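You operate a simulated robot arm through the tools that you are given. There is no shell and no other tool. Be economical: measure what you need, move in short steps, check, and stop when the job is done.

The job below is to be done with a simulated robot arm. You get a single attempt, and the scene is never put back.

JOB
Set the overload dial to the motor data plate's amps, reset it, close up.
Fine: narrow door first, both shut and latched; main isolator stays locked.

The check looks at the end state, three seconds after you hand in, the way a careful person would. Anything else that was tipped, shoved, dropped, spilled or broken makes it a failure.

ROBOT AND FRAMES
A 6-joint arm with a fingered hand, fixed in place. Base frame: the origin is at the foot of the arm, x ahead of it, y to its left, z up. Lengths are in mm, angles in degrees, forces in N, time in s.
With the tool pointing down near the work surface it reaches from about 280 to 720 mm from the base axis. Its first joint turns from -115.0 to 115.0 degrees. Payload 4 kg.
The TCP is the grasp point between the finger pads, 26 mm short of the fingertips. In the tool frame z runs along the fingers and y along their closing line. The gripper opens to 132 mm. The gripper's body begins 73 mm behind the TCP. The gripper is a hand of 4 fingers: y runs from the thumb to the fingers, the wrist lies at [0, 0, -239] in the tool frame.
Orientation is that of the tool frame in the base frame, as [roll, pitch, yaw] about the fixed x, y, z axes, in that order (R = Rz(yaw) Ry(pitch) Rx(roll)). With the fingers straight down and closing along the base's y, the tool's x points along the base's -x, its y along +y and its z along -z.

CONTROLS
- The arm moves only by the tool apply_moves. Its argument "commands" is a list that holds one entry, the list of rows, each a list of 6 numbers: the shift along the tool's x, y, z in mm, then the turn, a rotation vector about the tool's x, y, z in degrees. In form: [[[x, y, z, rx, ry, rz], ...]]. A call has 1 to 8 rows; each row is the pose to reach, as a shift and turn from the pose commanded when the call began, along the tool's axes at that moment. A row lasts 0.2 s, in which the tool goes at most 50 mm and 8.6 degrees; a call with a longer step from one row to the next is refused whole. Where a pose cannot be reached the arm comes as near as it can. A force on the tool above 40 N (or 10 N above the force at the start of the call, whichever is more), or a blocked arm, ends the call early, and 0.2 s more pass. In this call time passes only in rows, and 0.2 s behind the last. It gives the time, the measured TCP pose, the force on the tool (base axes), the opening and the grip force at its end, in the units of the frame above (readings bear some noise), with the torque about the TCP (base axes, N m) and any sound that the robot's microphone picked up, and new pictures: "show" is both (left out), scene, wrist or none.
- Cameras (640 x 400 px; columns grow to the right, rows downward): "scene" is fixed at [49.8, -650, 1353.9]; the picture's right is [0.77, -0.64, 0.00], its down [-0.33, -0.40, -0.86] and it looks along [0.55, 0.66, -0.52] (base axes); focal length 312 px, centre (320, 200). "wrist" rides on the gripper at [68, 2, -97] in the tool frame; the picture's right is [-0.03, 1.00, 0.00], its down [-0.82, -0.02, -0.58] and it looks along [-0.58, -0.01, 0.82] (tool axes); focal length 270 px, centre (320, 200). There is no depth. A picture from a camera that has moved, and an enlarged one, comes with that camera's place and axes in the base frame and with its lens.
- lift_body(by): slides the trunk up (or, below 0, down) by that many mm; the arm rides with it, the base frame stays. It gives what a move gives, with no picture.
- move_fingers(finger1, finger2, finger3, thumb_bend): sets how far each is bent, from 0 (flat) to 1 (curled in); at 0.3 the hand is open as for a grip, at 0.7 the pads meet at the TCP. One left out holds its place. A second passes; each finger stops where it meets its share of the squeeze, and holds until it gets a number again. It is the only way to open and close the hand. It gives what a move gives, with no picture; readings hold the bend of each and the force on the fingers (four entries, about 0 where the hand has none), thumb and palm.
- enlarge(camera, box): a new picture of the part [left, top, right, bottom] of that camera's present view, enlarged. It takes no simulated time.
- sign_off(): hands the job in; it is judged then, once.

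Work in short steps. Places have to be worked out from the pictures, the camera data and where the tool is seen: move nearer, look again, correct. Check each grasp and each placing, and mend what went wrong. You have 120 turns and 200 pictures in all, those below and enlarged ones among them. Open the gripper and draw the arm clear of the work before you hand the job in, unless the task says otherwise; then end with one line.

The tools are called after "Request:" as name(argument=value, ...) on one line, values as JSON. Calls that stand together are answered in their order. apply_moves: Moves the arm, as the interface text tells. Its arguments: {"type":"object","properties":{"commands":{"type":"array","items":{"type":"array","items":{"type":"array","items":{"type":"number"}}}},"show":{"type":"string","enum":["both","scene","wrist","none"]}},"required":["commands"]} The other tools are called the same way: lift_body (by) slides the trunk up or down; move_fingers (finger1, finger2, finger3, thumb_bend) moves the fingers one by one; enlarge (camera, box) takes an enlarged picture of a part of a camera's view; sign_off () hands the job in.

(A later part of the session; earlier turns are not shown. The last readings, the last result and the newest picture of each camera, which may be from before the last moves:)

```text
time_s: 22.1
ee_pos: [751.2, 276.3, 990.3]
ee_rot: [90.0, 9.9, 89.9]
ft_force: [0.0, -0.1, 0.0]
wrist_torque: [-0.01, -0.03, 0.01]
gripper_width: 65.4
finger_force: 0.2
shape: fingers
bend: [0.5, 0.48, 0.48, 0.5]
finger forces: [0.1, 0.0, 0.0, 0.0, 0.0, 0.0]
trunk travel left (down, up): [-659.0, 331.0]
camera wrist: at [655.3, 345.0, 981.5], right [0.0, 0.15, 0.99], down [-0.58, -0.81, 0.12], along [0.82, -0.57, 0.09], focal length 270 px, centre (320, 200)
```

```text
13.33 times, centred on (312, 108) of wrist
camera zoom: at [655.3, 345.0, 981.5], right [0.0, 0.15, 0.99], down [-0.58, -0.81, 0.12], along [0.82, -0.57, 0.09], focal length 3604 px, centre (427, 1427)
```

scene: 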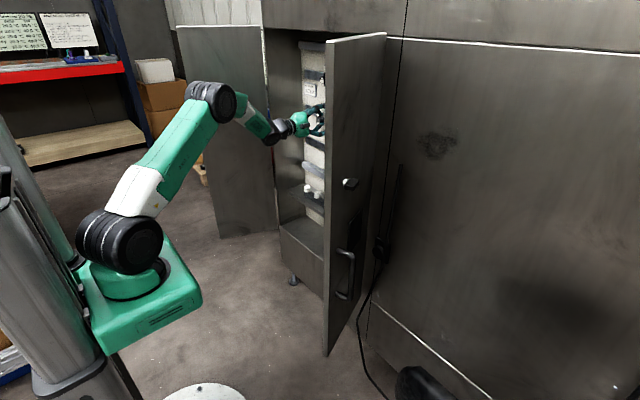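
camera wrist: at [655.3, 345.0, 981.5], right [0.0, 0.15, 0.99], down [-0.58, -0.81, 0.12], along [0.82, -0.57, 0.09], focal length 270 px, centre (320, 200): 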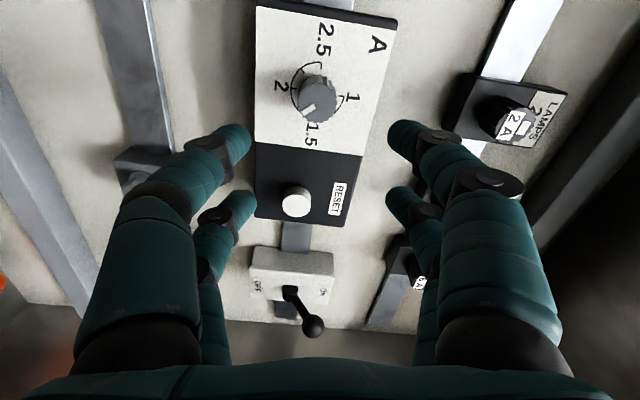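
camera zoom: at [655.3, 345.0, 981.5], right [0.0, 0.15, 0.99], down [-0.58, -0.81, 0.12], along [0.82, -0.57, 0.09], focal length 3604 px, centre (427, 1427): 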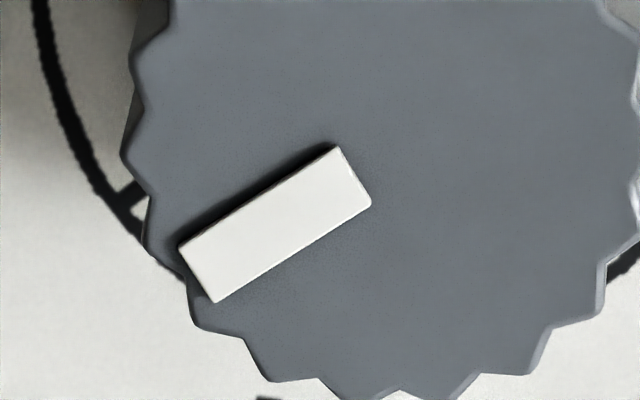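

Calibrated against the printed ticks, the pointer is at about 139°, or 1.77 A. That is 4° too far, so I'll re-grip, turn back 4.3° and recheck.

Request:
apply_moves(commands=[[[0, 0, 35, 0, 0, 0], [0, 0, 70, 0, 0, 0]]], show="none")

Request:
move_fingers(finger1=0.72, thumb_bend=0.72)

Request:
apply_moves(commands=[[[0.1, 1.5, 0, 0, 0, -4.3]]], show="none")

Request:
move_fingers(finger1=0.5, thumb_bend=0.5)

Request:
apply_moves(commands=[[[0, 0, -30, 0, 0, 0], [0, 0, -70, 0, 0, 0]]], show="none")

Request:
enlarge(camera="wrist", box=[294, 93, 330, 123])

Request:
enlarge(camera="wrist", box=[284, 60, 352, 126])

```text
time_s: 22.7
ee_pos: [822.8, 274.9, 988.8]
ee_rot: [90.1, 10.0, 89.8]
ft_force: [-0.2, -0.1, 0.4]
wrist_torque: [-0.03, 0.01, 0.0]
gripper_width: 65.2
finger_force: 0.1
shape: fingers
bend: [0.5, 0.48, 0.48, 0.5]
finger forces: [0.0, 0.0, 0.1, 0.1, 0.0, 0.0]
trunk travel left (down, up): [-659.0, 331.0]
```

```text
time_s: 23.7
ee_pos: [822.5, 274.4, 987.3]
ee_rot: [90.2, 10.0, 89.9]
ft_force: [2.2, -1.6, -4.2]
wrist_torque: [-0.08, 0.07, -0.07]
gripper_width: 21.2
finger_force: 8.5
shape: fingers
bend: [0.64, 0.48, 0.48, 0.66]
finger forces: [6.0, 0.1, 0.0, 0.0, 10.3, 0.1]
trunk travel left (down, up): [-659.0, 331.0]
```

```text
time_s: 24.1
ee_pos: [822.2, 275.1, 990.1]
ee_rot: [90.2, 14.3, 89.9]
ft_force: [1.8, -3.2, -5.3]
wrist_torque: [-0.1, 0.07, -0.06]
gripper_width: 21.3
finger_force: 8.4
shape: fingers
bend: [0.65, 0.48, 0.48, 0.66]
finger forces: [6.3, 0.1, 0.0, 0.0, 10.9, 0.1]
trunk travel left (down, up): [-659.0, 331.0]
```

```text
time_s: 25.1
ee_pos: [823.3, 277.1, 991.7]
ee_rot: [90.0, 14.4, 89.9]
ft_force: [0.4, 0.1, -0.1]
wrist_torque: [-0.01, 0.0, 0.01]
gripper_width: 65.5
finger_force: 0.0
shape: fingers
bend: [0.5, 0.48, 0.48, 0.5]
finger forces: [0.0, 0.0, 0.1, 0.0, 0.0, 0.0]
trunk travel left (down, up): [-659.0, 331.0]
```

```text
time_s: 25.7
ee_pos: [750.2, 275.9, 992.4]
ee_rot: [90.1, 14.3, 89.9]
ft_force: [0.9, 0.0, 0.0]
wrist_torque: [0.0, 0.0, 0.01]
gripper_width: 65.2
finger_force: 0.0
shape: fingers
bend: [0.5, 0.48, 0.48, 0.5]
finger forces: [0.0, 0.0, 0.0, 0.0, 0.1, 0.0]
trunk travel left (down, up): [-659.0, 331.0]
```

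```text
13.33 times, centred on (312, 108) of wrist
camera zoom: at [654.7, 344.5, 979.3], right [0.0, 0.22, 0.97], down [-0.58, -0.79, 0.18], along [0.82, -0.56, 0.13], focal length 3604 px, centre (427, 1427)
```

zoom: 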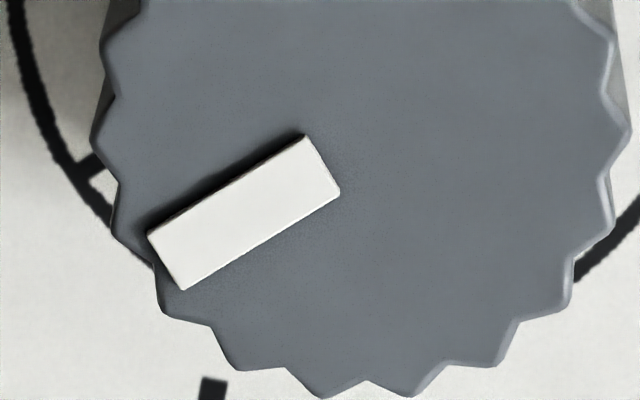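

```text
6.06 times, centred on (318, 93) of wrist
camera zoom: at [654.7, 344.5, 979.3], right [0.0, 0.22, 0.97], down [-0.58, -0.79, 0.18], along [0.82, -0.56, 0.13], focal length 1638 px, centre (332, 848)
```

zoom: 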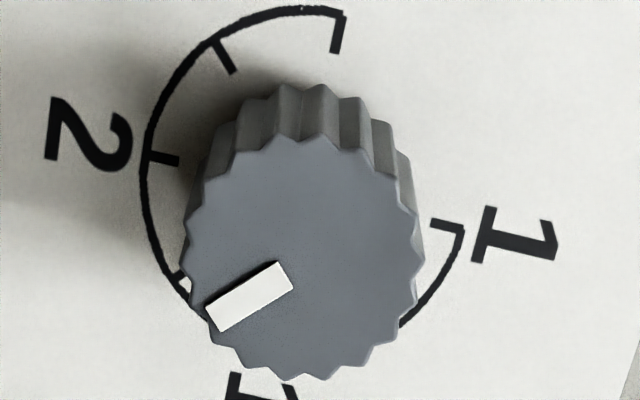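

The pointer is now at 135–136°, which is 1.75 A. To press reset, I'll close fingers 2 and 3 into a probe, curl the thumb and finger1 away, and line up on the button near (843, 207, 983).

Request:
move_fingers(finger1=1.0, finger2=0.72, finger3=0.72, thumb_bend=1.0)

Request:
apply_moves(commands=[[[-22, -13, 0, 0, 0, 0], [-44.6, -25.9, 0, 0, 0, 0]]])

```text
time_s: 26.7
ee_pos: [752.8, 275.9, 992.6]
ee_rot: [90.1, 14.3, 89.9]
ft_force: [-0.1, 0.1, -1.3]
wrist_torque: [-0.02, -0.02, 0.01]
gripper_width: 6.0
finger_force: 0.1
shape: fingers
bend: [0.96, 0.71, 0.71, 1.0]
finger forces: [0.0, 0.1, 0.0, 0.0, 0.0, 0.0]
trunk travel left (down, up): [-659.0, 331.0]
```

```text
time_s: 27.3
ee_pos: [753.2, 226.4, 978.1]
ee_rot: [90.1, 14.3, 89.9]
ft_force: [0.4, 0.2, 0.1]
wrist_torque: [0.0, 0.03, -0.03]
gripper_width: 5.8
finger_force: 0.1
shape: fingers
bend: [0.96, 0.71, 0.71, 1.0]
finger forces: [0.0, 0.1, 0.0, 0.0, 0.1, 0.0]
trunk travel left (down, up): [-659.0, 331.0]
camera wrist: at [656.5, 294.5, 964.8], right [0.0, 0.22, 0.98], down [-0.58, -0.79, 0.18], along [0.82, -0.56, 0.13], focal length 270 px, centre (320, 200)
```

scene: 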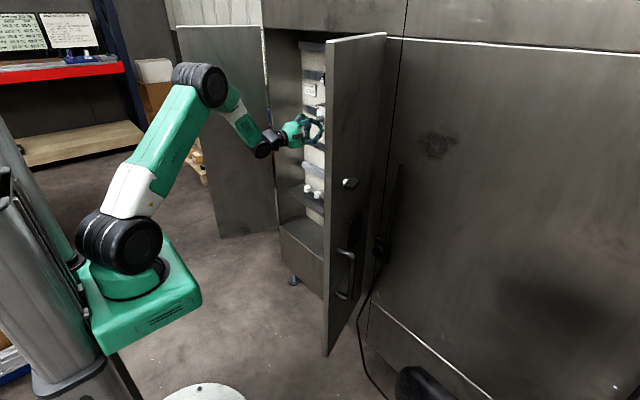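
wrist: 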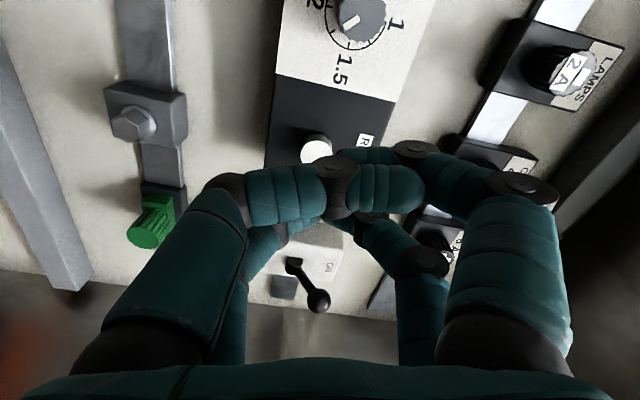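

The button reads as (843, 210, 983) from this view, so I'll shift 2 mm and approach to just short of contact.

Request:
apply_moves(commands=[[[2, 0, 20, 0, 0, 0], [2, 0, 40, 0, 0, 0], [2, 0, 54, 0, 0, 0]]], show="wrist")

Request:
enlarge(camera="scene", box=[280, 90, 340, 150])

```text
time_s: 28.1
ee_pos: [805.5, 229.4, 976.1]
ee_rot: [90.0, 14.3, 89.8]
ft_force: [-0.8, 0.5, -1.1]
wrist_torque: [0.0, 0.0, -0.02]
gripper_width: 5.8
finger_force: 0.1
shape: fingers
bend: [0.96, 0.71, 0.71, 1.0]
finger forces: [0.1, 0.0, 0.0, 0.1, 0.1, 0.0]
trunk travel left (down, up): [-659.0, 331.0]
camera wrist: at [709.6, 297.1, 963.5], right [0.0, 0.22, 0.97], down [-0.58, -0.79, 0.18], along [0.82, -0.56, 0.13], focal length 270 px, centre (320, 200)
```

wrist: 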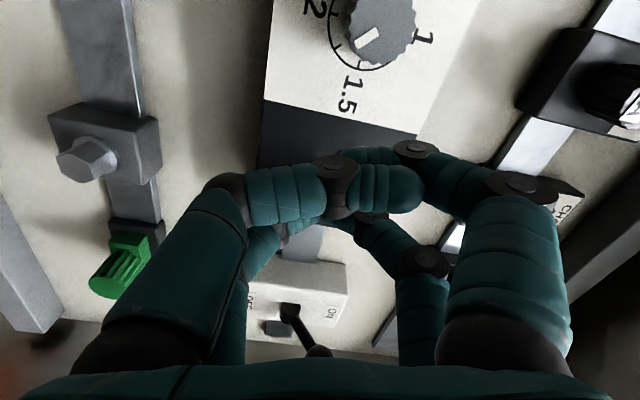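

```text
6.67 times, centred on (310, 120) of scene
camera zoom: at [49.8, -650.0, 1353.9], right [0.77, -0.64, 0.0], down [-0.33, -0.4, -0.86], along [0.55, 0.66, -0.52], focal length 2079 px, centre (387, 733)
```

zoom: 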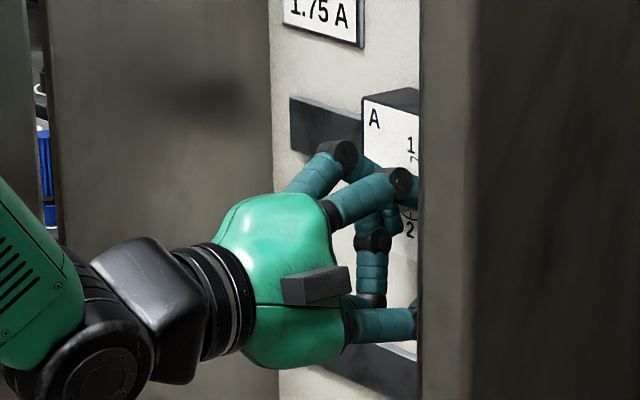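

All clear. I'll press forward in small steps and watch the force and sound.

Request:
apply_moves(commands=[[[0, 0, 4, 0, 0, 0], [0, 0, 8, 0, 0, 0], [0, 0, 12, 0, 0, 0], [0, 0, 15, 0, 0, 0]]], show="none")

```text
time_s: 29.1
ee_pos: [819.5, 228.0, 977.4]
ee_rot: [90.2, 14.4, 89.9]
ft_force: [-4.6, 1.3, 0.9]
wrist_torque: [0.01, -0.02, -0.04]
gripper_width: 6.2
finger_force: 0.1
shape: fingers
bend: [0.96, 0.72, 0.72, 1.0]
finger forces: [0.0, 0.0, 0.0, 0.1, 0.0, 0.0]
trunk travel left (down, up): [-659.0, 331.0]
heard: click
```

I heard a click at about 5 N. I'll retract and check the button, dial and switch.

Request:
apply_moves(commands=[[[0, 0, -40, 0, 0, 0], [0, 0, -80, 0, 0, 0], [0, 0, -120, 0, 0, 0]]], show="none")

Request:
enlarge(camera="wrist", box=[240, 40, 400, 140])

Request:
enlarge(camera="wrist", box=[0, 0, 640, 400])

```text
time_s: 29.9
ee_pos: [700.2, 230.6, 977.7]
ee_rot: [90.0, 14.3, 89.8]
ft_force: [0.1, 0.2, -0.5]
wrist_torque: [0.04, 0.02, -0.01]
gripper_width: 5.8
finger_force: 0.0
shape: fingers
bend: [0.96, 0.72, 0.72, 1.0]
finger forces: [0.0, 0.0, 0.0, 0.0, 0.0, 0.0]
trunk travel left (down, up): [-659.0, 331.0]
```

```text
4.00 times, centred on (320, 90) of wrist
camera zoom: at [603.9, 297.8, 964.4], right [0.0, 0.22, 0.97], down [-0.58, -0.79, 0.18], along [0.82, -0.56, 0.13], focal length 1081 px, centre (320, 640)
```

zoom: 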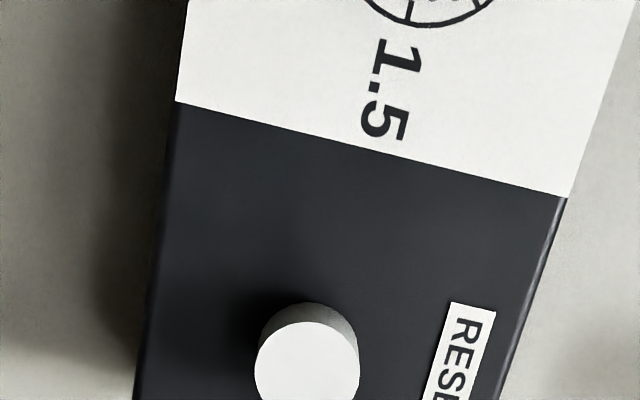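

```text
1.00 times, centred on (320, 200) of wrist (not enlarged: the box is as wide or as high as the picture)
camera zoom: at [603.9, 297.8, 964.4], right [0.0, 0.22, 0.97], down [-0.58, -0.79, 0.18], along [0.82, -0.56, 0.13], focal length 270 px, centre (320, 200)
```

zoom: 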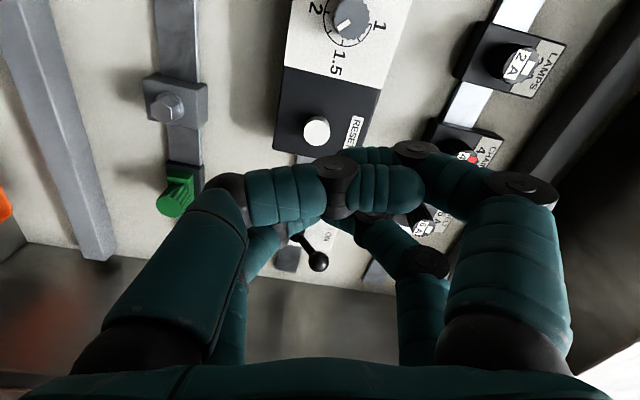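

The button has sprung back, the dial is untouched and the ON/OFF lever is unchanged. Now I'll back the arm out, undo the roll and survey the doors.

Request:
apply_moves(commands=[[[0, 0, -45, 0, 0, 0], [0, 0, -90, 0, 0, 0], [0, 0, -135, 0, 0, 0], [0, 0, -180, 0, 0, 0]]], show="none")

Request:
apply_moves(commands=[[[0, 0, 0, 0, 0, -8.5], [0, 0, 0, 0, 0, -17], [0, 0, 0, 0, 0, -25.5], [0, 0, 0, 0, 0, -34], [0, 0, 0, 0, 0, -42.5], [0, 0, 0, 0, 0, -51], [0, 0, 0, 0, 0, -59.5], [0, 0, 0, 0, 0, -68]]])

Request:
enlarge(camera="scene", box=[160, 0, 400, 150])

Request:
enlarge(camera="scene", box=[300, 150, 420, 225])

Request:
enlarge(camera="scene", box=[300, 220, 420, 310])

```text
time_s: 30.9
ee_pos: [519.5, 228.9, 977.1]
ee_rot: [90.0, 14.4, 89.9]
ft_force: [0.4, 0.5, 0.1]
wrist_torque: [0.0, -0.01, -0.01]
gripper_width: 6.1
finger_force: 0.0
shape: fingers
bend: [0.96, 0.72, 0.72, 1.0]
finger forces: [0.0, 0.0, 0.0, 0.1, 0.0, 0.1]
trunk travel left (down, up): [-659.0, 331.0]
```

```text
time_s: 32.7
ee_pos: [521.6, 228.0, 978.1]
ee_rot: [90.7, 82.5, 90.5]
ft_force: [0.1, 0.6, 0.8]
wrist_torque: [0.0, -0.03, -0.03]
gripper_width: 5.7
finger_force: 0.1
shape: fingers
bend: [0.96, 0.72, 0.72, 1.0]
finger forces: [0.0, 0.0, 0.0, 0.1, 0.1, 0.0]
trunk travel left (down, up): [-659.0, 331.0]
camera wrist: at [423.8, 241.2, 912.2], right [0.0, 0.99, 0.16], down [-0.58, -0.13, 0.81], along [0.82, -0.09, 0.57], focal length 270 px, centre (320, 200)
```

scene: 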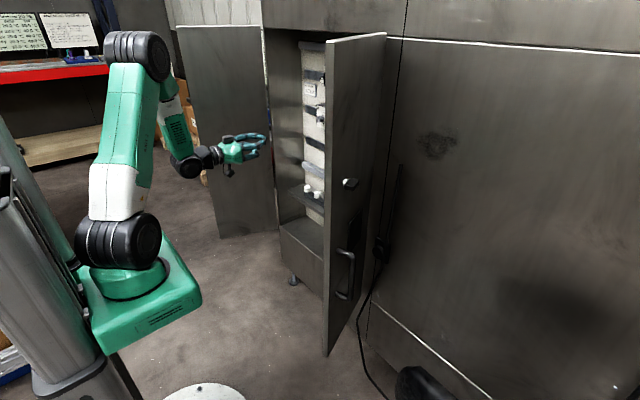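
wrist: 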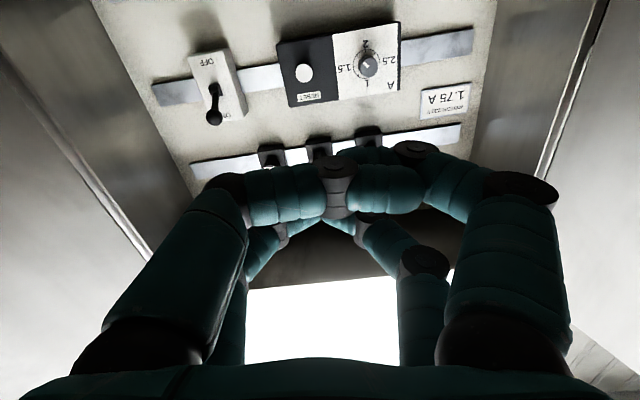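

```text
2.67 times, centred on (280, 75) of scene
camera zoom: at [49.8, -650.0, 1353.9], right [0.77, -0.64, 0.0], down [-0.33, -0.4, -0.86], along [0.55, 0.66, -0.52], focal length 832 px, centre (427, 533)
```

zoom: 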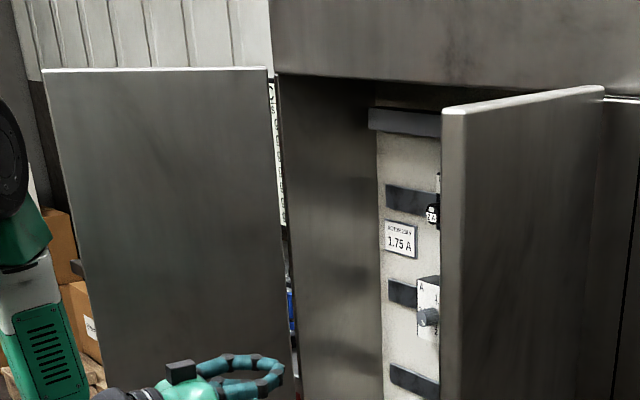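

```text
5.33 times, centred on (360, 188) of scene
camera zoom: at [49.8, -650.0, 1353.9], right [0.77, -0.64, 0.0], down [-0.33, -0.4, -0.86], along [0.55, 0.66, -0.52], focal length 1664 px, centre (107, 267)
```

zoom: 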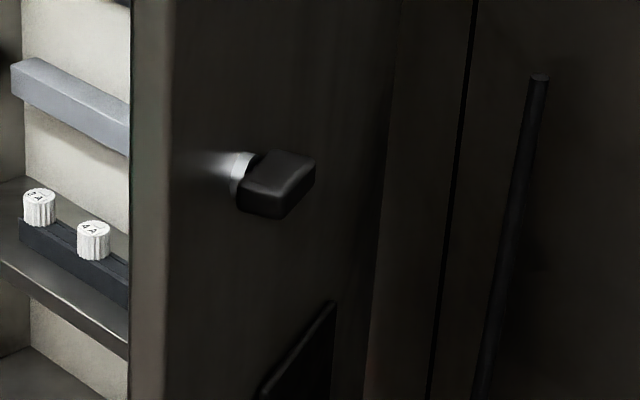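

```text
4.44 times, centred on (360, 265) of scene
camera zoom: at [49.8, -650.0, 1353.9], right [0.77, -0.64, 0.0], down [-0.33, -0.4, -0.86], along [0.55, 0.66, -0.52], focal length 1386 px, centre (142, -89)
```

zoom: 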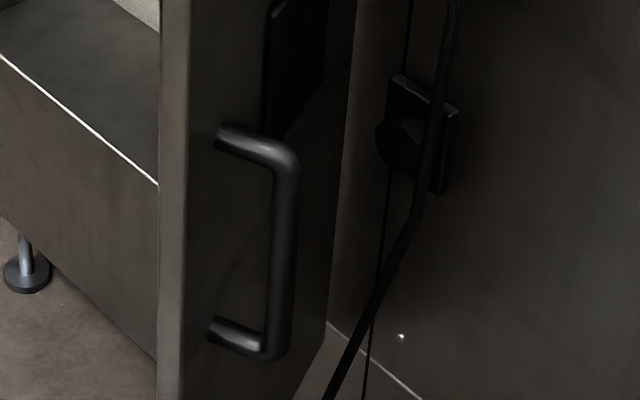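

The right door has a turn latch near z≈1020 and a pull handle near z≈760. A separate unit beside the cabinet looks like the isolator, which I'll keep away from. I need both doors' widths and latches, so I'll level the camera and look at the left door.

Request:
move_fingers(finger1=0.0, finger2=0.0, finger3=0.0, thumb_bend=0.0)

Request:
apply_moves(commands=[[[0, 0, 0, 0, 0, -7.6], [0, 0, 0, 0, 7, -7.6], [0, 0, 0, 0, 14, -7.6], [0, 0, 0, 0, 21, -7.6], [0, 0, 0, 0, 28, -7.6], [0, 0, 0, 0, 35, -7.6]]], show="none")

```text
time_s: 33.7
ee_pos: [520.7, 227.8, 977.6]
ee_rot: [90.6, 82.3, 90.4]
ft_force: [-0.9, -1.1, 0.0]
wrist_torque: [0.01, -0.02, 0.01]
gripper_width: 186.5
finger_force: 0.1
shape: fingers
bend: [0.0, 0.0, 0.0, 0.0]
finger forces: [0.1, 0.1, 0.0, 0.0, 0.1, 0.0]
trunk travel left (down, up): [-659.0, 331.0]
```

```text
time_s: 35.1
ee_pos: [521.4, 228.5, 977.9]
ee_rot: [179.0, 54.8, -178.7]
ft_force: [0.8, -0.4, -0.1]
wrist_torque: [0.02, -0.03, 0.01]
gripper_width: 186.5
finger_force: 0.0
shape: fingers
bend: [0.0, 0.0, 0.0, 0.0]
finger forces: [0.1, 0.0, 0.1, 0.1, 0.0, 0.0]
trunk travel left (down, up): [-659.0, 331.0]
```

Now I'll yaw the hand 55° toward the left door.

Request:
apply_moves(commands=[[[0, 0, 0, -6.44, 0, -4.49], [0, 0, 0, -12.88, 0, -8.98], [0, 0, 0, -19.3, 0, -13.5], [0, 0, 0, -25.8, 0, -18], [0, 0, 0, -32.2, 0, -22.4], [0, 0, 0, -38.6, 0, -26.9], [0, 0, 0, -45.1, 0, -31.4]]])

```text
time_s: 36.7
ee_pos: [474.3, 249.0, 955.1]
ee_rot: [177.6, 38.4, -137.4]
ft_force: [1.3, 1.6, 1.4]
wrist_torque: [-0.08, 0.0, 0.13]
gripper_width: 187.1
finger_force: 0.1
shape: fingers
bend: [0.0, 0.0, 0.0, 0.0]
finger forces: [0.1, 0.1, 0.0, 0.0, 0.0, 0.1]
out of reach, approached as far as the arm can: row 3, 4, 5, 6, 7
trunk travel left (down, up): [-659.0, 331.0]
camera wrist: at [393.2, 171.4, 989.3], right [-0.68, 0.73, 0.05], down [0.24, 0.15, 0.96], along [0.69, 0.66, -0.28], focal length 270 px, centre (320, 200)
```

scene: 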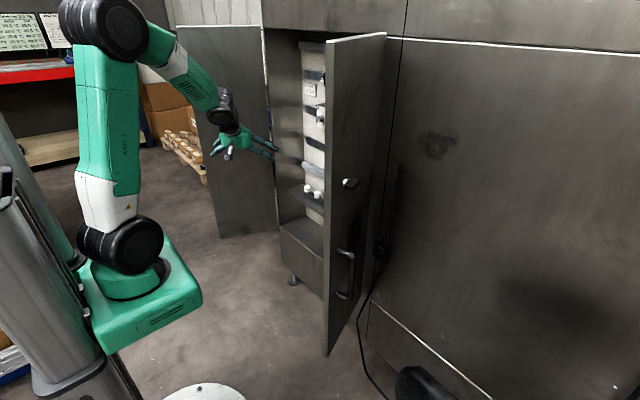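
wrist: 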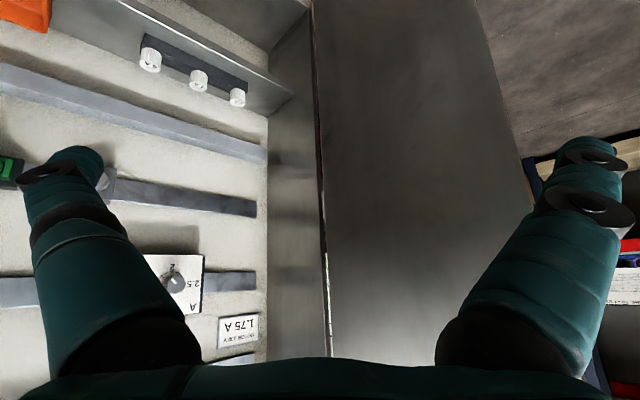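

The arm stopped at its reach limit, but the view helps. I'll zoom in on the door corners in the scene view to compare the two widths.

Request:
enlarge(camera="scene", box=[200, 215, 300, 295])

Request:
enlarge(camera="scene", box=[310, 290, 410, 370])

Request:
enlarge(camera="scene", box=[165, 10, 285, 110])

Request:
enlarge(camera="scene", box=[310, 20, 410, 80])

```text
5.00 times, centred on (250, 255) of scene
camera zoom: at [49.8, -650.0, 1353.9], right [0.77, -0.64, 0.0], down [-0.33, -0.4, -0.86], along [0.55, 0.66, -0.52], focal length 1560 px, centre (670, -75)
```

zoom: 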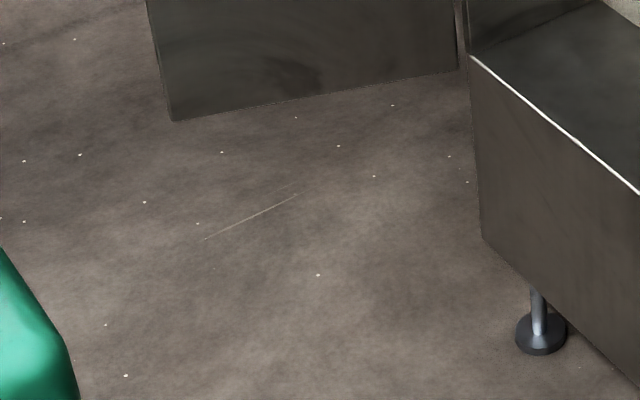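

```text
5.00 times, centred on (360, 330) of scene
camera zoom: at [49.8, -650.0, 1353.9], right [0.77, -0.64, 0.0], down [-0.33, -0.4, -0.86], along [0.55, 0.66, -0.52], focal length 1560 px, centre (120, -450)
```

zoom: 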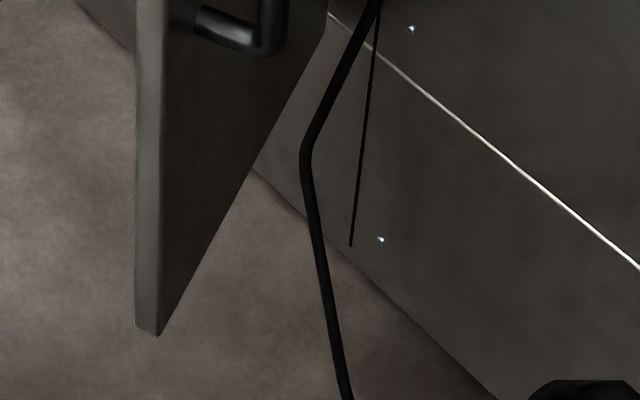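

```text
4.00 times, centred on (225, 60) of scene
camera zoom: at [49.8, -650.0, 1353.9], right [0.77, -0.64, 0.0], down [-0.33, -0.4, -0.86], along [0.55, 0.66, -0.52], focal length 1248 px, centre (700, 760)
```

zoom: 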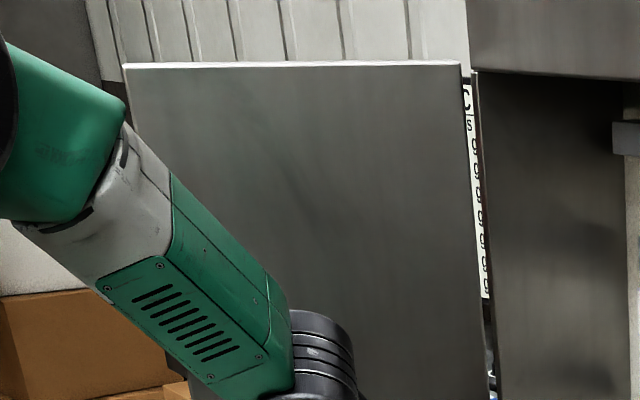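

```text
6.40 times, centred on (360, 50) of scene
camera zoom: at [49.8, -650.0, 1353.9], right [0.77, -0.64, 0.0], down [-0.33, -0.4, -0.86], along [0.55, 0.66, -0.52], focal length 1996 px, centre (64, 1160)
```

zoom: 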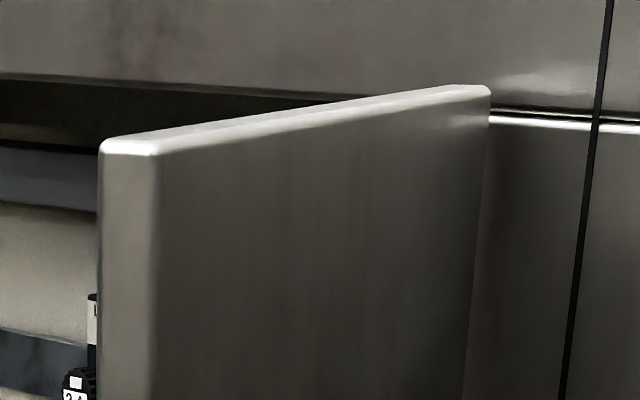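

The widths are close (about 285 mm right, 293 mm left) and within measuring error, so I need close-up views. I'll roll the hand a quarter turn so the camera sits on its left side, which will let it see the left door's outer face from around the edge.

Request:
apply_moves(commands=[[[-3, 18, -4, 0, 0, 8], [-6, 36, -8, 0, 0, 16], [-9, 54, -12, 0, 0, 24], [-12, 72, -16, 0, 0, 32], [-15, 90, -20, 0, 0, 40], [-18, 108, -25, 0, 0, 48], [-21, 126, -29, 0, 0, 56], [-23, 143, -33, 0, 0, 64]]], show="none")

Request:
move_fingers(finger1=0.7, finger2=0.7, finger3=0.7, thumb_bend=0.7)

Request:
apply_moves(commands=[[[0, 0, 0, 0, 0, 8.6], [0, 0, 0, 0, 0, 17.2], [0, 0, 0, 0, 0, 25.8]]])

```text
time_s: 38.5
ee_pos: [381.1, 331.7, 982.0]
ee_rot: [143.1, 14.9, 157.6]
ft_force: [-0.5, 0.4, -0.3]
wrist_torque: [-0.01, -0.01, -0.04]
gripper_width: 186.9
finger_force: 0.0
shape: fingers
bend: [0.0, 0.0, 0.0, 0.0]
finger forces: [0.1, 0.0, 0.0, 0.0, 0.1, 0.0]
out of reach, approached as far as the arm can: row 7, 8
trunk travel left (down, up): [-659.0, 331.0]
```

```text
time_s: 39.5
ee_pos: [381.6, 332.2, 982.9]
ee_rot: [143.2, 15.0, 157.7]
ft_force: [0.8, 0.3, -0.5]
wrist_torque: [0.0, -0.02, 0.01]
gripper_width: 1.3
finger_force: 0.0
shape: fingers
bend: [0.7, 0.7, 0.7, 0.7]
finger forces: [0.0, 0.1, 0.0, 0.1, 0.0, 0.1]
trunk travel left (down, up): [-659.0, 331.0]
```

```text
time_s: 40.3
ee_pos: [389.3, 335.0, 985.1]
ee_rot: [138.4, 0.2, 139.6]
ft_force: [1.1, 0.4, 0.5]
wrist_torque: [-0.01, -0.01, 0.01]
gripper_width: 1.4
finger_force: 0.1
shape: fingers
bend: [0.7, 0.7, 0.7, 0.7]
finger forces: [0.0, 0.0, 0.0, 0.1, 0.0, 0.0]
out of reach, approached as far as the arm can: row 1, 2, 3
trunk travel left (down, up): [-659.0, 331.0]
camera wrist: at [295.3, 333.1, 1060.4], right [0.5, 0.56, 0.66], down [0.36, -0.83, 0.42], along [0.79, 0.03, -0.62], focal length 270 px, centre (320, 200)
```

scene: 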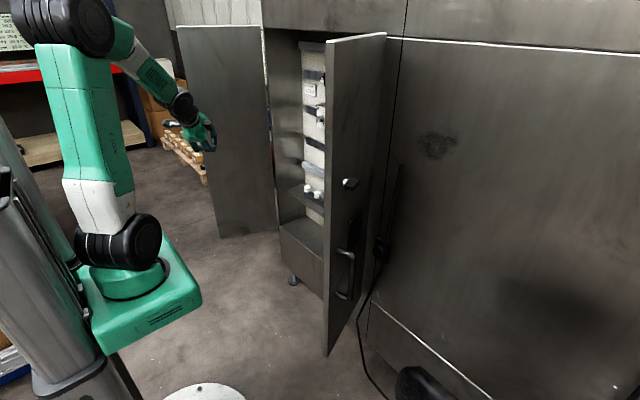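
wrist: 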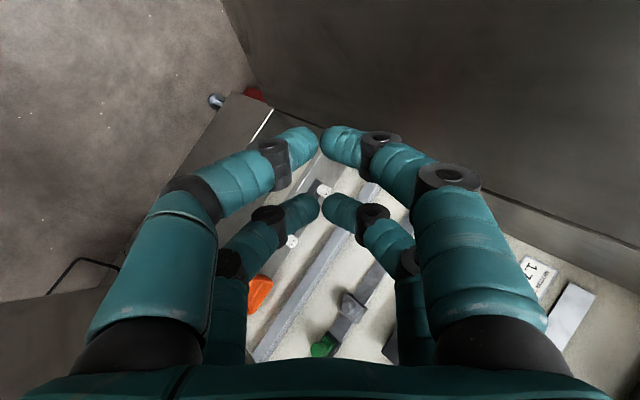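

The hand is rolled as wanted. Now I'll pitch it level and shift left so it points past the left door's edge.

Request:
apply_moves(commands=[[[27, 8, 4, -8, 0, 0], [54, 16, 8, -16, 0, 0], [81, 25, 12, -24, 0, 0], [108, 33, 16, -32, 0, 0], [135, 41, 20, -40, 0, 0], [162, 50, 24, -48.3, 0, 0]]])

```text
time_s: 41.7
ee_pos: [301.5, 484.6, 996.3]
ee_rot: [92.6, -0.1, 136.5]
ft_force: [-0.1, -0.6, -0.2]
wrist_torque: [0.0, 0.04, 0.0]
gripper_width: 1.2
finger_force: 0.1
shape: fingers
bend: [0.7, 0.7, 0.7, 0.7]
finger forces: [0.0, 0.0, 0.1, 0.1, 0.0, 0.0]
trunk travel left (down, up): [-659.0, 331.0]
camera wrist: at [185.1, 462.0, 1004.8], right [0.05, 0.02, 1.0], down [0.19, -0.98, 0.01], along [0.98, 0.19, -0.05], focal length 270 px, centre (320, 200)
```

scene: 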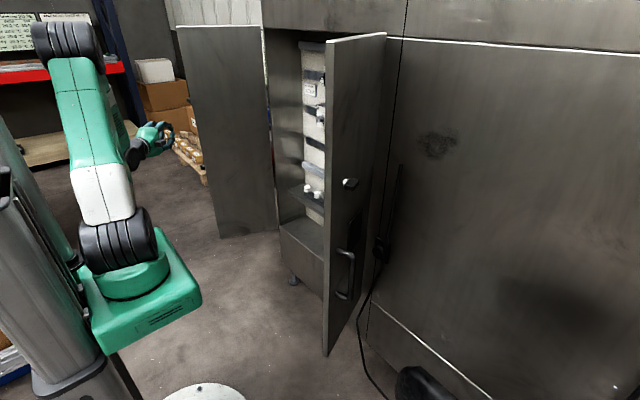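
wrist: 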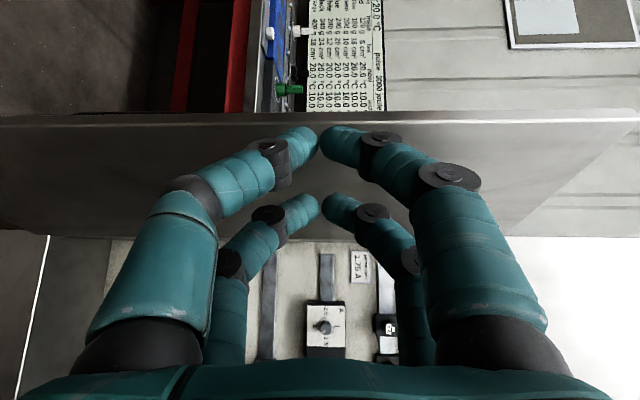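

Now I see the left door edge-on, with its free edge near (454, 608). I'll slide forward past that edge, keeping 40 mm to its left, to see the outer face.

Request:
apply_moves(commands=[[[15, 0, 30, 0, 0, 0], [20, 0, 70, 0, 0, 0], [25, 0, 110, 0, 0, 0], [30, 0, 150, 0, 0, 0], [35, 0, 190, 0, 0, 0]]])

```text
time_s: 42.9
ee_pos: [406.7, 646.3, 987.1]
ee_rot: [92.8, 0.1, 136.4]
ft_force: [-0.3, -0.3, -0.1]
wrist_torque: [0.02, 0.02, 0.02]
gripper_width: 1.4
finger_force: 0.2
shape: fingers
bend: [0.7, 0.7, 0.7, 0.7]
finger forces: [0.0, 0.0, 0.0, 0.0, 0.1, 0.1]
trunk travel left (down, up): [-659.0, 331.0]
camera wrist: at [291.3, 624.8, 995.4], right [0.05, 0.02, 1.0], down [0.19, -0.98, 0.01], along [0.98, 0.19, -0.05], focal length 270 px, centre (320, 200)
```

scene: 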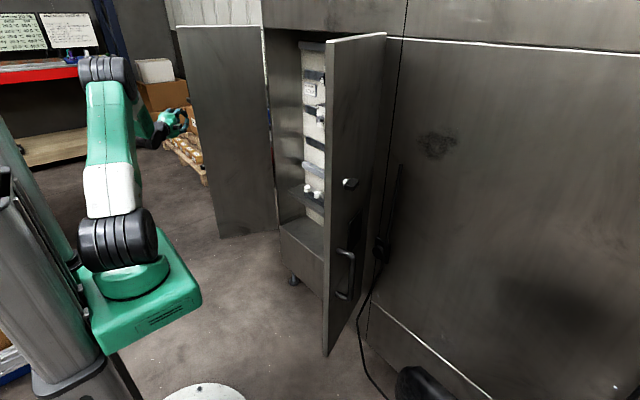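
wrist: 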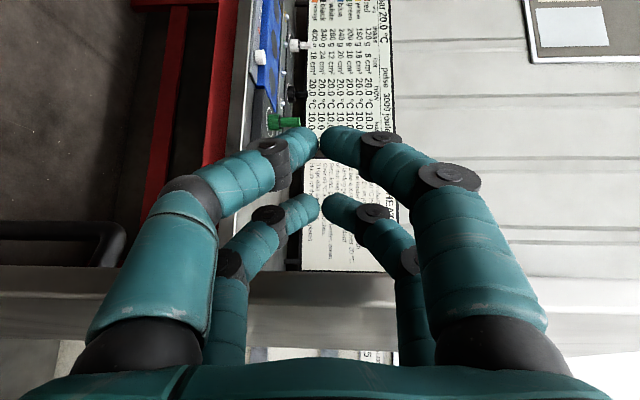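

The camera is still just inside the door plane. I'll move further left and yaw right to see the outer face.

Request:
apply_moves(commands=[[[18, 2, 16, 0, -6.5, 0], [35, 5, 32, 0, -13, 0], [52, 7, 48, 0, -19.5, 0], [70, 10, 63, 0, -26, 0]]])

```text
time_s: 43.9
ee_pos: [400.5, 741.6, 992.3]
ee_rot: [92.6, 1.2, 110.4]
ft_force: [-0.3, -0.5, -0.1]
wrist_torque: [-0.01, 0.01, 0.0]
gripper_width: 1.4
finger_force: 0.1
shape: fingers
bend: [0.7, 0.7, 0.7, 0.7]
finger forces: [0.1, 0.1, 0.0, 0.0, 0.1, 0.1]
trunk travel left (down, up): [-659.0, 331.0]
camera wrist: at [286.2, 773.1, 998.7], right [0.04, 0.01, 1.0], down [-0.26, -0.97, 0.02], along [0.97, -0.26, -0.04], focal length 270 px, centre (320, 200)
```

scene: 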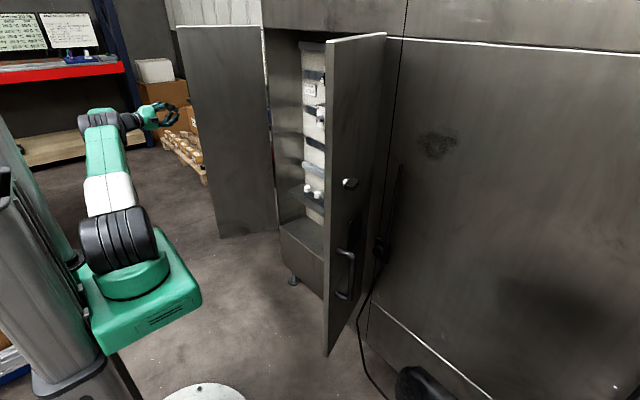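
wrist: 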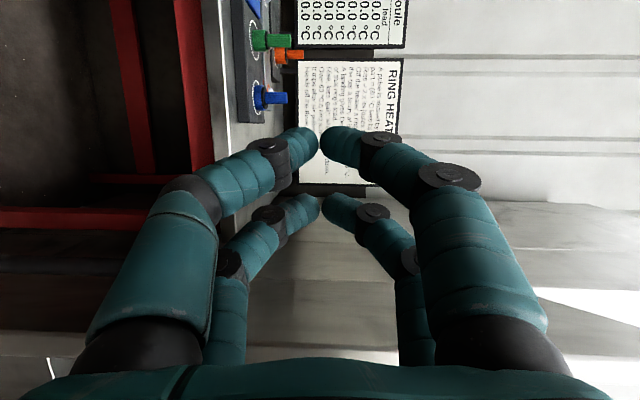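

Request:
enlarge(camera="wrist", box=[0, 190, 250, 380])

Request:
enlarge(camera="wrist", box=[230, 190, 640, 400])

```text
2.11 times, centred on (125, 285) of wrist
camera zoom: at [286.2, 773.1, 998.7], right [0.04, 0.01, 1.0], down [-0.26, -0.97, 0.02], along [0.97, -0.26, -0.04], focal length 569 px, centre (730, 21)
```

zoom: 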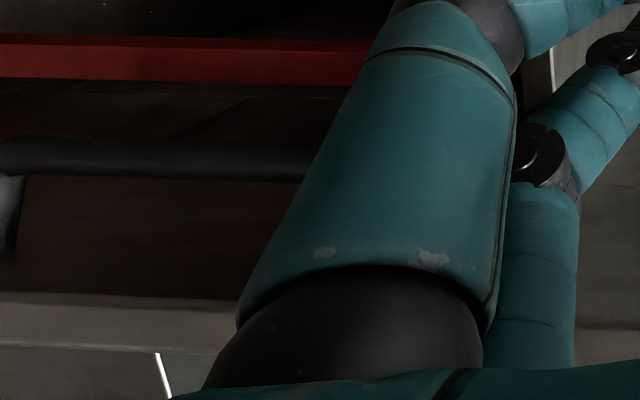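

```text
1.56 times, centred on (435, 295) of wrist
camera zoom: at [286.2, 773.1, 998.7], right [0.04, 0.01, 1.0], down [-0.26, -0.97, 0.02], along [0.97, -0.26, -0.04], focal length 422 px, centre (140, 52)
```

zoom: 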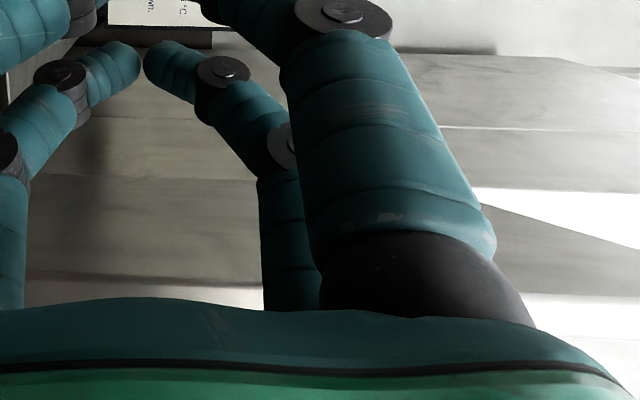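

The left door has a pull handle like the right one, and no turn latch is visible, so it looks like the leaf that closes first. The handles lie below z≈835 and my hand is at z≈990, so it clears them. I'll sweep the fingers against the left door's free edge to swing it partway in.

Request:
apply_moves(commands=[[[-32, 0, 12, 0, 0, 0], [-63.5, 0, 24, 0, 0, 0], [-94, 0, 19.5, 0, 0, 0], [-120, 0, 2, 0, 0, 0], [-145, 0, -14.5, 0, 0, 0]]])

```text
time_s: 45.1
ee_pos: [437.7, 597.1, 995.6]
ee_rot: [92.5, 1.2, 110.4]
ft_force: [0.9, -0.1, 0.0]
wrist_torque: [0.01, -0.03, 0.04]
gripper_width: 1.0
finger_force: 0.0
shape: fingers
bend: [0.7, 0.7, 0.7, 0.7]
finger forces: [0.0, 0.0, 0.0, 0.0, 0.1, 0.0]
trunk travel left (down, up): [-659.0, 331.0]
camera wrist: at [323.4, 629.5, 1001.9], right [0.04, 0.01, 1.0], down [-0.26, -0.97, 0.02], along [0.97, -0.26, -0.04], focal length 270 px, centre (320, 200)
```

scene: 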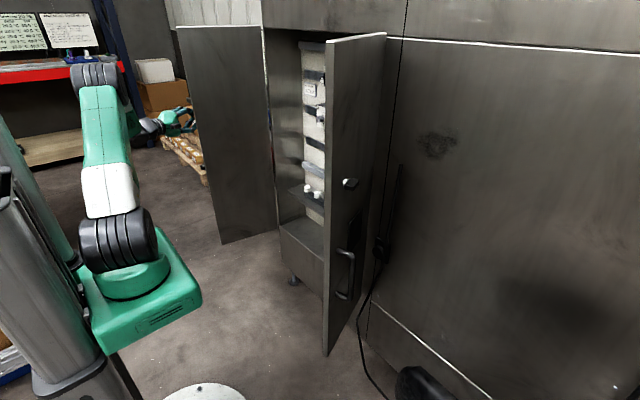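
wrist: 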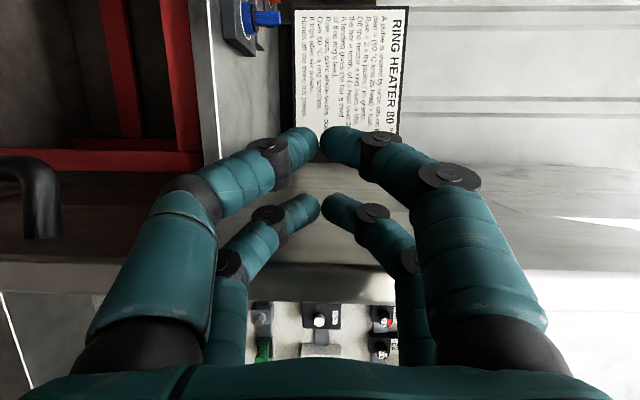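

The door follows and contact forces are tiny. I'll keep sweeping along the arc.

Request:
apply_moves(commands=[[[-25.8, 0, -13.9, 0, 0, 0], [-51.4, 0, -25.2, 0, 0, 0], [-84.8, 0, -35.9, 0, 0, 0], [-119.7, 0, -42.4, 0, 0, 0], [-151.3, 0, -43.5, 0, 0, 0], [-181.7, 0, -42.1, 0, 0, 0]]])

```text
time_s: 46.5
ee_pos: [462.3, 413.7, 1003.9]
ee_rot: [92.6, 1.0, 110.4]
ft_force: [0.2, 0.0, 0.0]
wrist_torque: [0.0, -0.02, -0.02]
gripper_width: 1.5
finger_force: 0.0
shape: fingers
bend: [0.7, 0.7, 0.7, 0.7]
finger forces: [0.0, 0.0, 0.0, 0.0, 0.0, 0.0]
trunk travel left (down, up): [-659.0, 331.0]
camera wrist: at [346.7, 445.3, 1009.6], right [0.04, 0.01, 1.0], down [-0.26, -0.97, 0.02], along [0.97, -0.26, -0.04], focal length 270 px, centre (320, 200)
```

scene: 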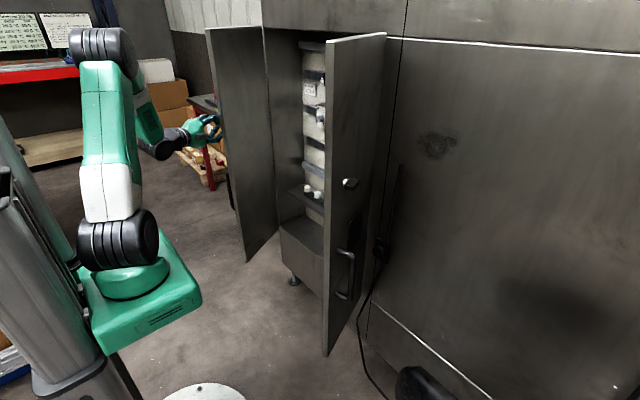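
wrist: 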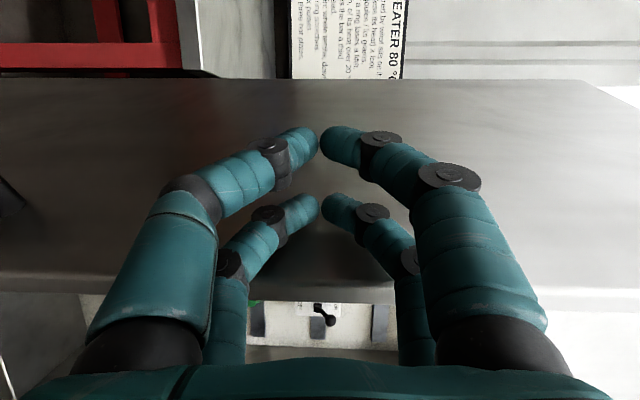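

The left door is at roughly 60°, and its face shows no turn latch. Before finishing it I'll bring the right door partway too, so both faces can be seen and measured. I'll back off, raise the trunk and point the fingers down so I can reach over the right door's top edge.

Request:
apply_moves(commands=[[[15, 0, -40, 0, 0, 0], [28, 0, -75, 0, 0, 0], [40, 0, -105, 0, 0, 0]]], show="none")

Request:
lift_body(by=290)

Request:
apply_moves(commands=[[[0, 0, 0, 8.5, 0, 0], [0, 0, 0, 17, 0, 0], [0, 0, 0, 25.5, 0, 0], [0, 0, 0, 34, 0, 0], [0, 0, 0, 42.5, 0, 0], [0, 0, 0, 51, 0, 0], [0, 0, 0, 59.5, 0, 0], [0, 0, 0, 68, 0, 0]]])

```text
time_s: 47.3
ee_pos: [346.8, 411.5, 1005.6]
ee_rot: [92.5, 1.1, 110.4]
ft_force: [0.3, 0.0, -1.1]
wrist_torque: [0.03, -0.01, 0.03]
gripper_width: 1.3
finger_force: 0.1
shape: fingers
bend: [0.7, 0.7, 0.7, 0.7]
finger forces: [0.1, 0.0, 0.0, 0.0, 0.1, 0.0]
trunk travel left (down, up): [-659.0, 331.0]
```

```text
time_s: 50.2
ee_pos: [347.6, 411.2, 1296.1]
ee_rot: [92.5, 1.2, 110.4]
ft_force: [0.4, -0.7, -0.7]
wrist_torque: [0.0, -0.03, -0.01]
gripper_width: 1.3
finger_force: 0.2
shape: fingers
bend: [0.7, 0.7, 0.7, 0.7]
finger forces: [0.0, 0.0, 0.0, 0.0, 0.0, 0.0]
trunk travel left (down, up): [-949.0, 41.0]
```

```text
time_s: 52.0
ee_pos: [348.0, 411.5, 1295.6]
ee_rot: [160.6, 1.1, 110.5]
ft_force: [-0.1, 0.2, 0.1]
wrist_torque: [-0.01, 0.01, 0.01]
gripper_width: 1.0
finger_force: 0.1
shape: fingers
bend: [0.7, 0.7, 0.7, 0.7]
finger forces: [0.0, 0.1, 0.0, 0.0, 0.0, 0.0]
trunk travel left (down, up): [-949.0, 41.0]
camera wrist: at [295.0, 469.2, 1387.7], right [0.89, 0.31, 0.33], down [0.08, -0.83, 0.55], along [0.45, -0.46, -0.76], focal length 270 px, centre (320, 200)
```

scene: 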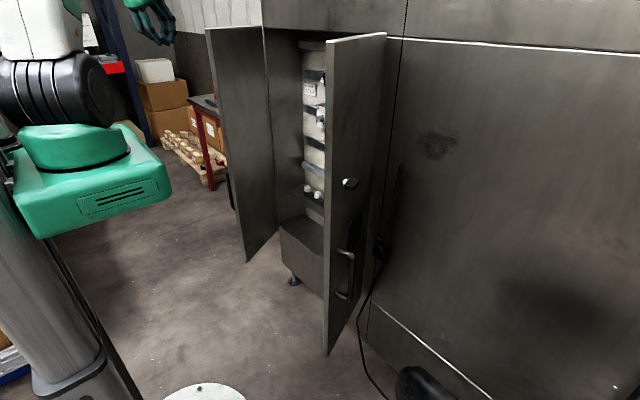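
wrist: 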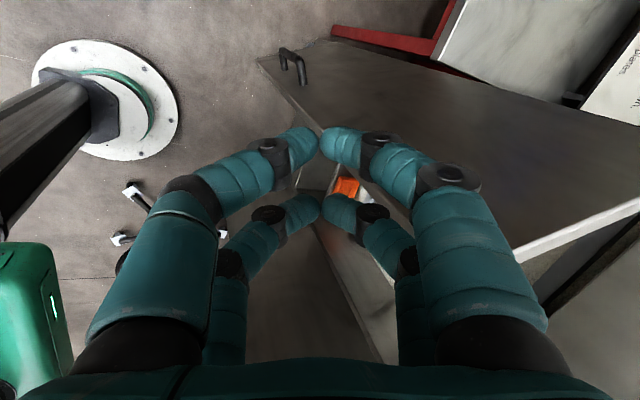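

I have a good overhead view, and the robot's stand is clear. I'll finish pointing down and undo the roll.

Request:
apply_moves(commands=[[[0, 0, 0, 6.5, 0, 0], [0, 0, 0, 13, 0, 0], [0, 0, 0, 19.4, 0, 0]]], show="none")

Request:
apply_moves(commands=[[[0, 0, 0, 0, 0, -8.5], [0, 0, 0, 0, 0, -17], [0, 0, 0, 0, 0, -25.5], [0, 0, 0, 0, 0, -34], [0, 0, 0, 0, 0, -42.5], [0, 0, 0, 0, 0, -51], [0, 0, 0, 0, 0, -59.5], [0, 0, 0, 0, 0, -68]]], show="none")

```text
time_s: 52.8
ee_pos: [348.2, 412.5, 1295.6]
ee_rot: [-179.9, 1.1, 110.5]
ft_force: [-0.2, 0.4, 0.3]
wrist_torque: [-0.01, 0.06, -0.01]
gripper_width: 1.3
finger_force: 0.1
shape: fingers
bend: [0.7, 0.7, 0.7, 0.7]
finger forces: [0.0, 0.0, 0.0, 0.1, 0.0, 0.0]
trunk travel left (down, up): [-949.0, 41.0]
```

```text
time_s: 54.6
ee_pos: [348.5, 412.5, 1295.7]
ee_rot: [-179.1, 0.5, 178.6]
ft_force: [0.0, 1.0, 0.0]
wrist_torque: [0.02, 0.01, 0.01]
gripper_width: 1.3
finger_force: 0.1
shape: fingers
bend: [0.7, 0.7, 0.7, 0.7]
finger forces: [0.0, 0.0, 0.1, 0.0, 0.1, 0.0]
trunk travel left (down, up): [-949.0, 41.0]
```

Now I'll traverse toward the right side along x≈350, looking at the midpoint.

Request:
apply_moves(commands=[[[0, -50, 0, 0, 0, 0], [0, -100, 0, 0, 0, 0], [0, -150, 0, 0, 0, 0], [0, -200, 0, 0, 0, 0], [0, -250, 0, 0, 0, 0], [0, -300, 0, 0, 0, 0], [0, -350, 0, 0, 0, 0], [0, -395, 0, 0, 0, 0]]], show="wrist")

Request:
apply_moves(commands=[[[0, -50, 0, 0, 0, 0], [0, -100, 0, 0, 0, 0], [0, -150, 0, 0, 0, 0], [0, -200, 0, 0, 0, 0], [0, -250, 0, 0, 0, 0], [0, -300, 0, 0, 0, 0], [0, -350, 0, 0, 0, 0], [0, -395, 0, 0, 0, 0]]])

```text
time_s: 56.4
ee_pos: [336.9, 14.5, 1303.9]
ee_rot: [-178.9, 0.5, 178.5]
ft_force: [-0.5, -0.5, 0.8]
wrist_torque: [0.01, -0.01, 0.01]
gripper_width: 0.7
finger_force: 0.1
shape: fingers
bend: [0.7, 0.7, 0.7, 0.7]
finger forces: [0.0, 0.0, 0.0, 0.1, 0.0, 0.0]
trunk travel left (down, up): [-949.0, 41.0]
camera wrist: at [267.5, 22.0, 1402.1], right [0.05, 1.0, -0.02], down [0.81, -0.03, 0.58], along [0.58, -0.04, -0.81], focal length 270 px, centre (320, 200)
```

wrist: 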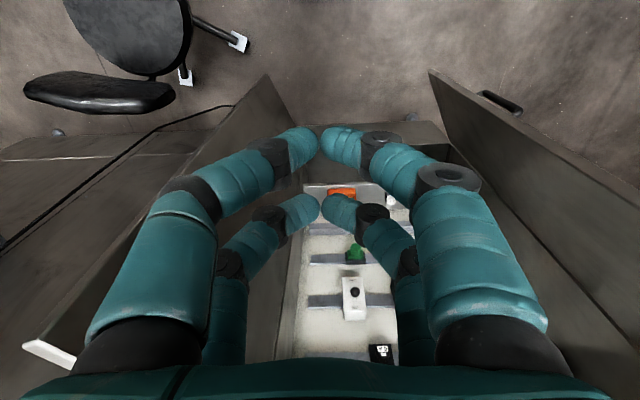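

```text
time_s: 58.2
ee_pos: [325.6, -381.5, 1308.5]
ee_rot: [-179.0, 0.5, 178.6]
ft_force: [-0.6, -1.2, 0.0]
wrist_torque: [0.0, 0.02, -0.03]
gripper_width: 1.3
finger_force: 0.1
shape: fingers
bend: [0.7, 0.7, 0.7, 0.7]
finger forces: [0.0, 0.1, 0.1, 0.0, 0.1, 0.1]
trunk travel left (down, up): [-949.0, 41.0]
camera wrist: at [256.7, -375.3, 1406.6], right [0.05, 1.0, -0.02], down [0.81, -0.03, 0.58], along [0.58, -0.04, -0.81], focal length 270 px, centre (320, 200)
```

scene: 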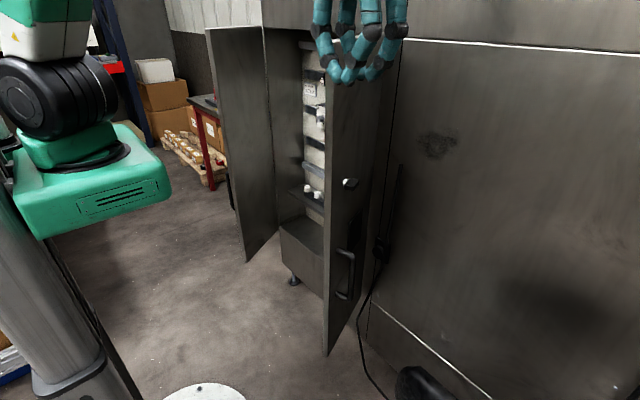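
wrist: 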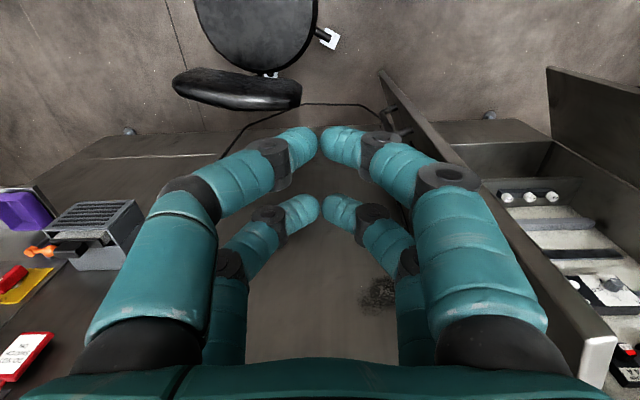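

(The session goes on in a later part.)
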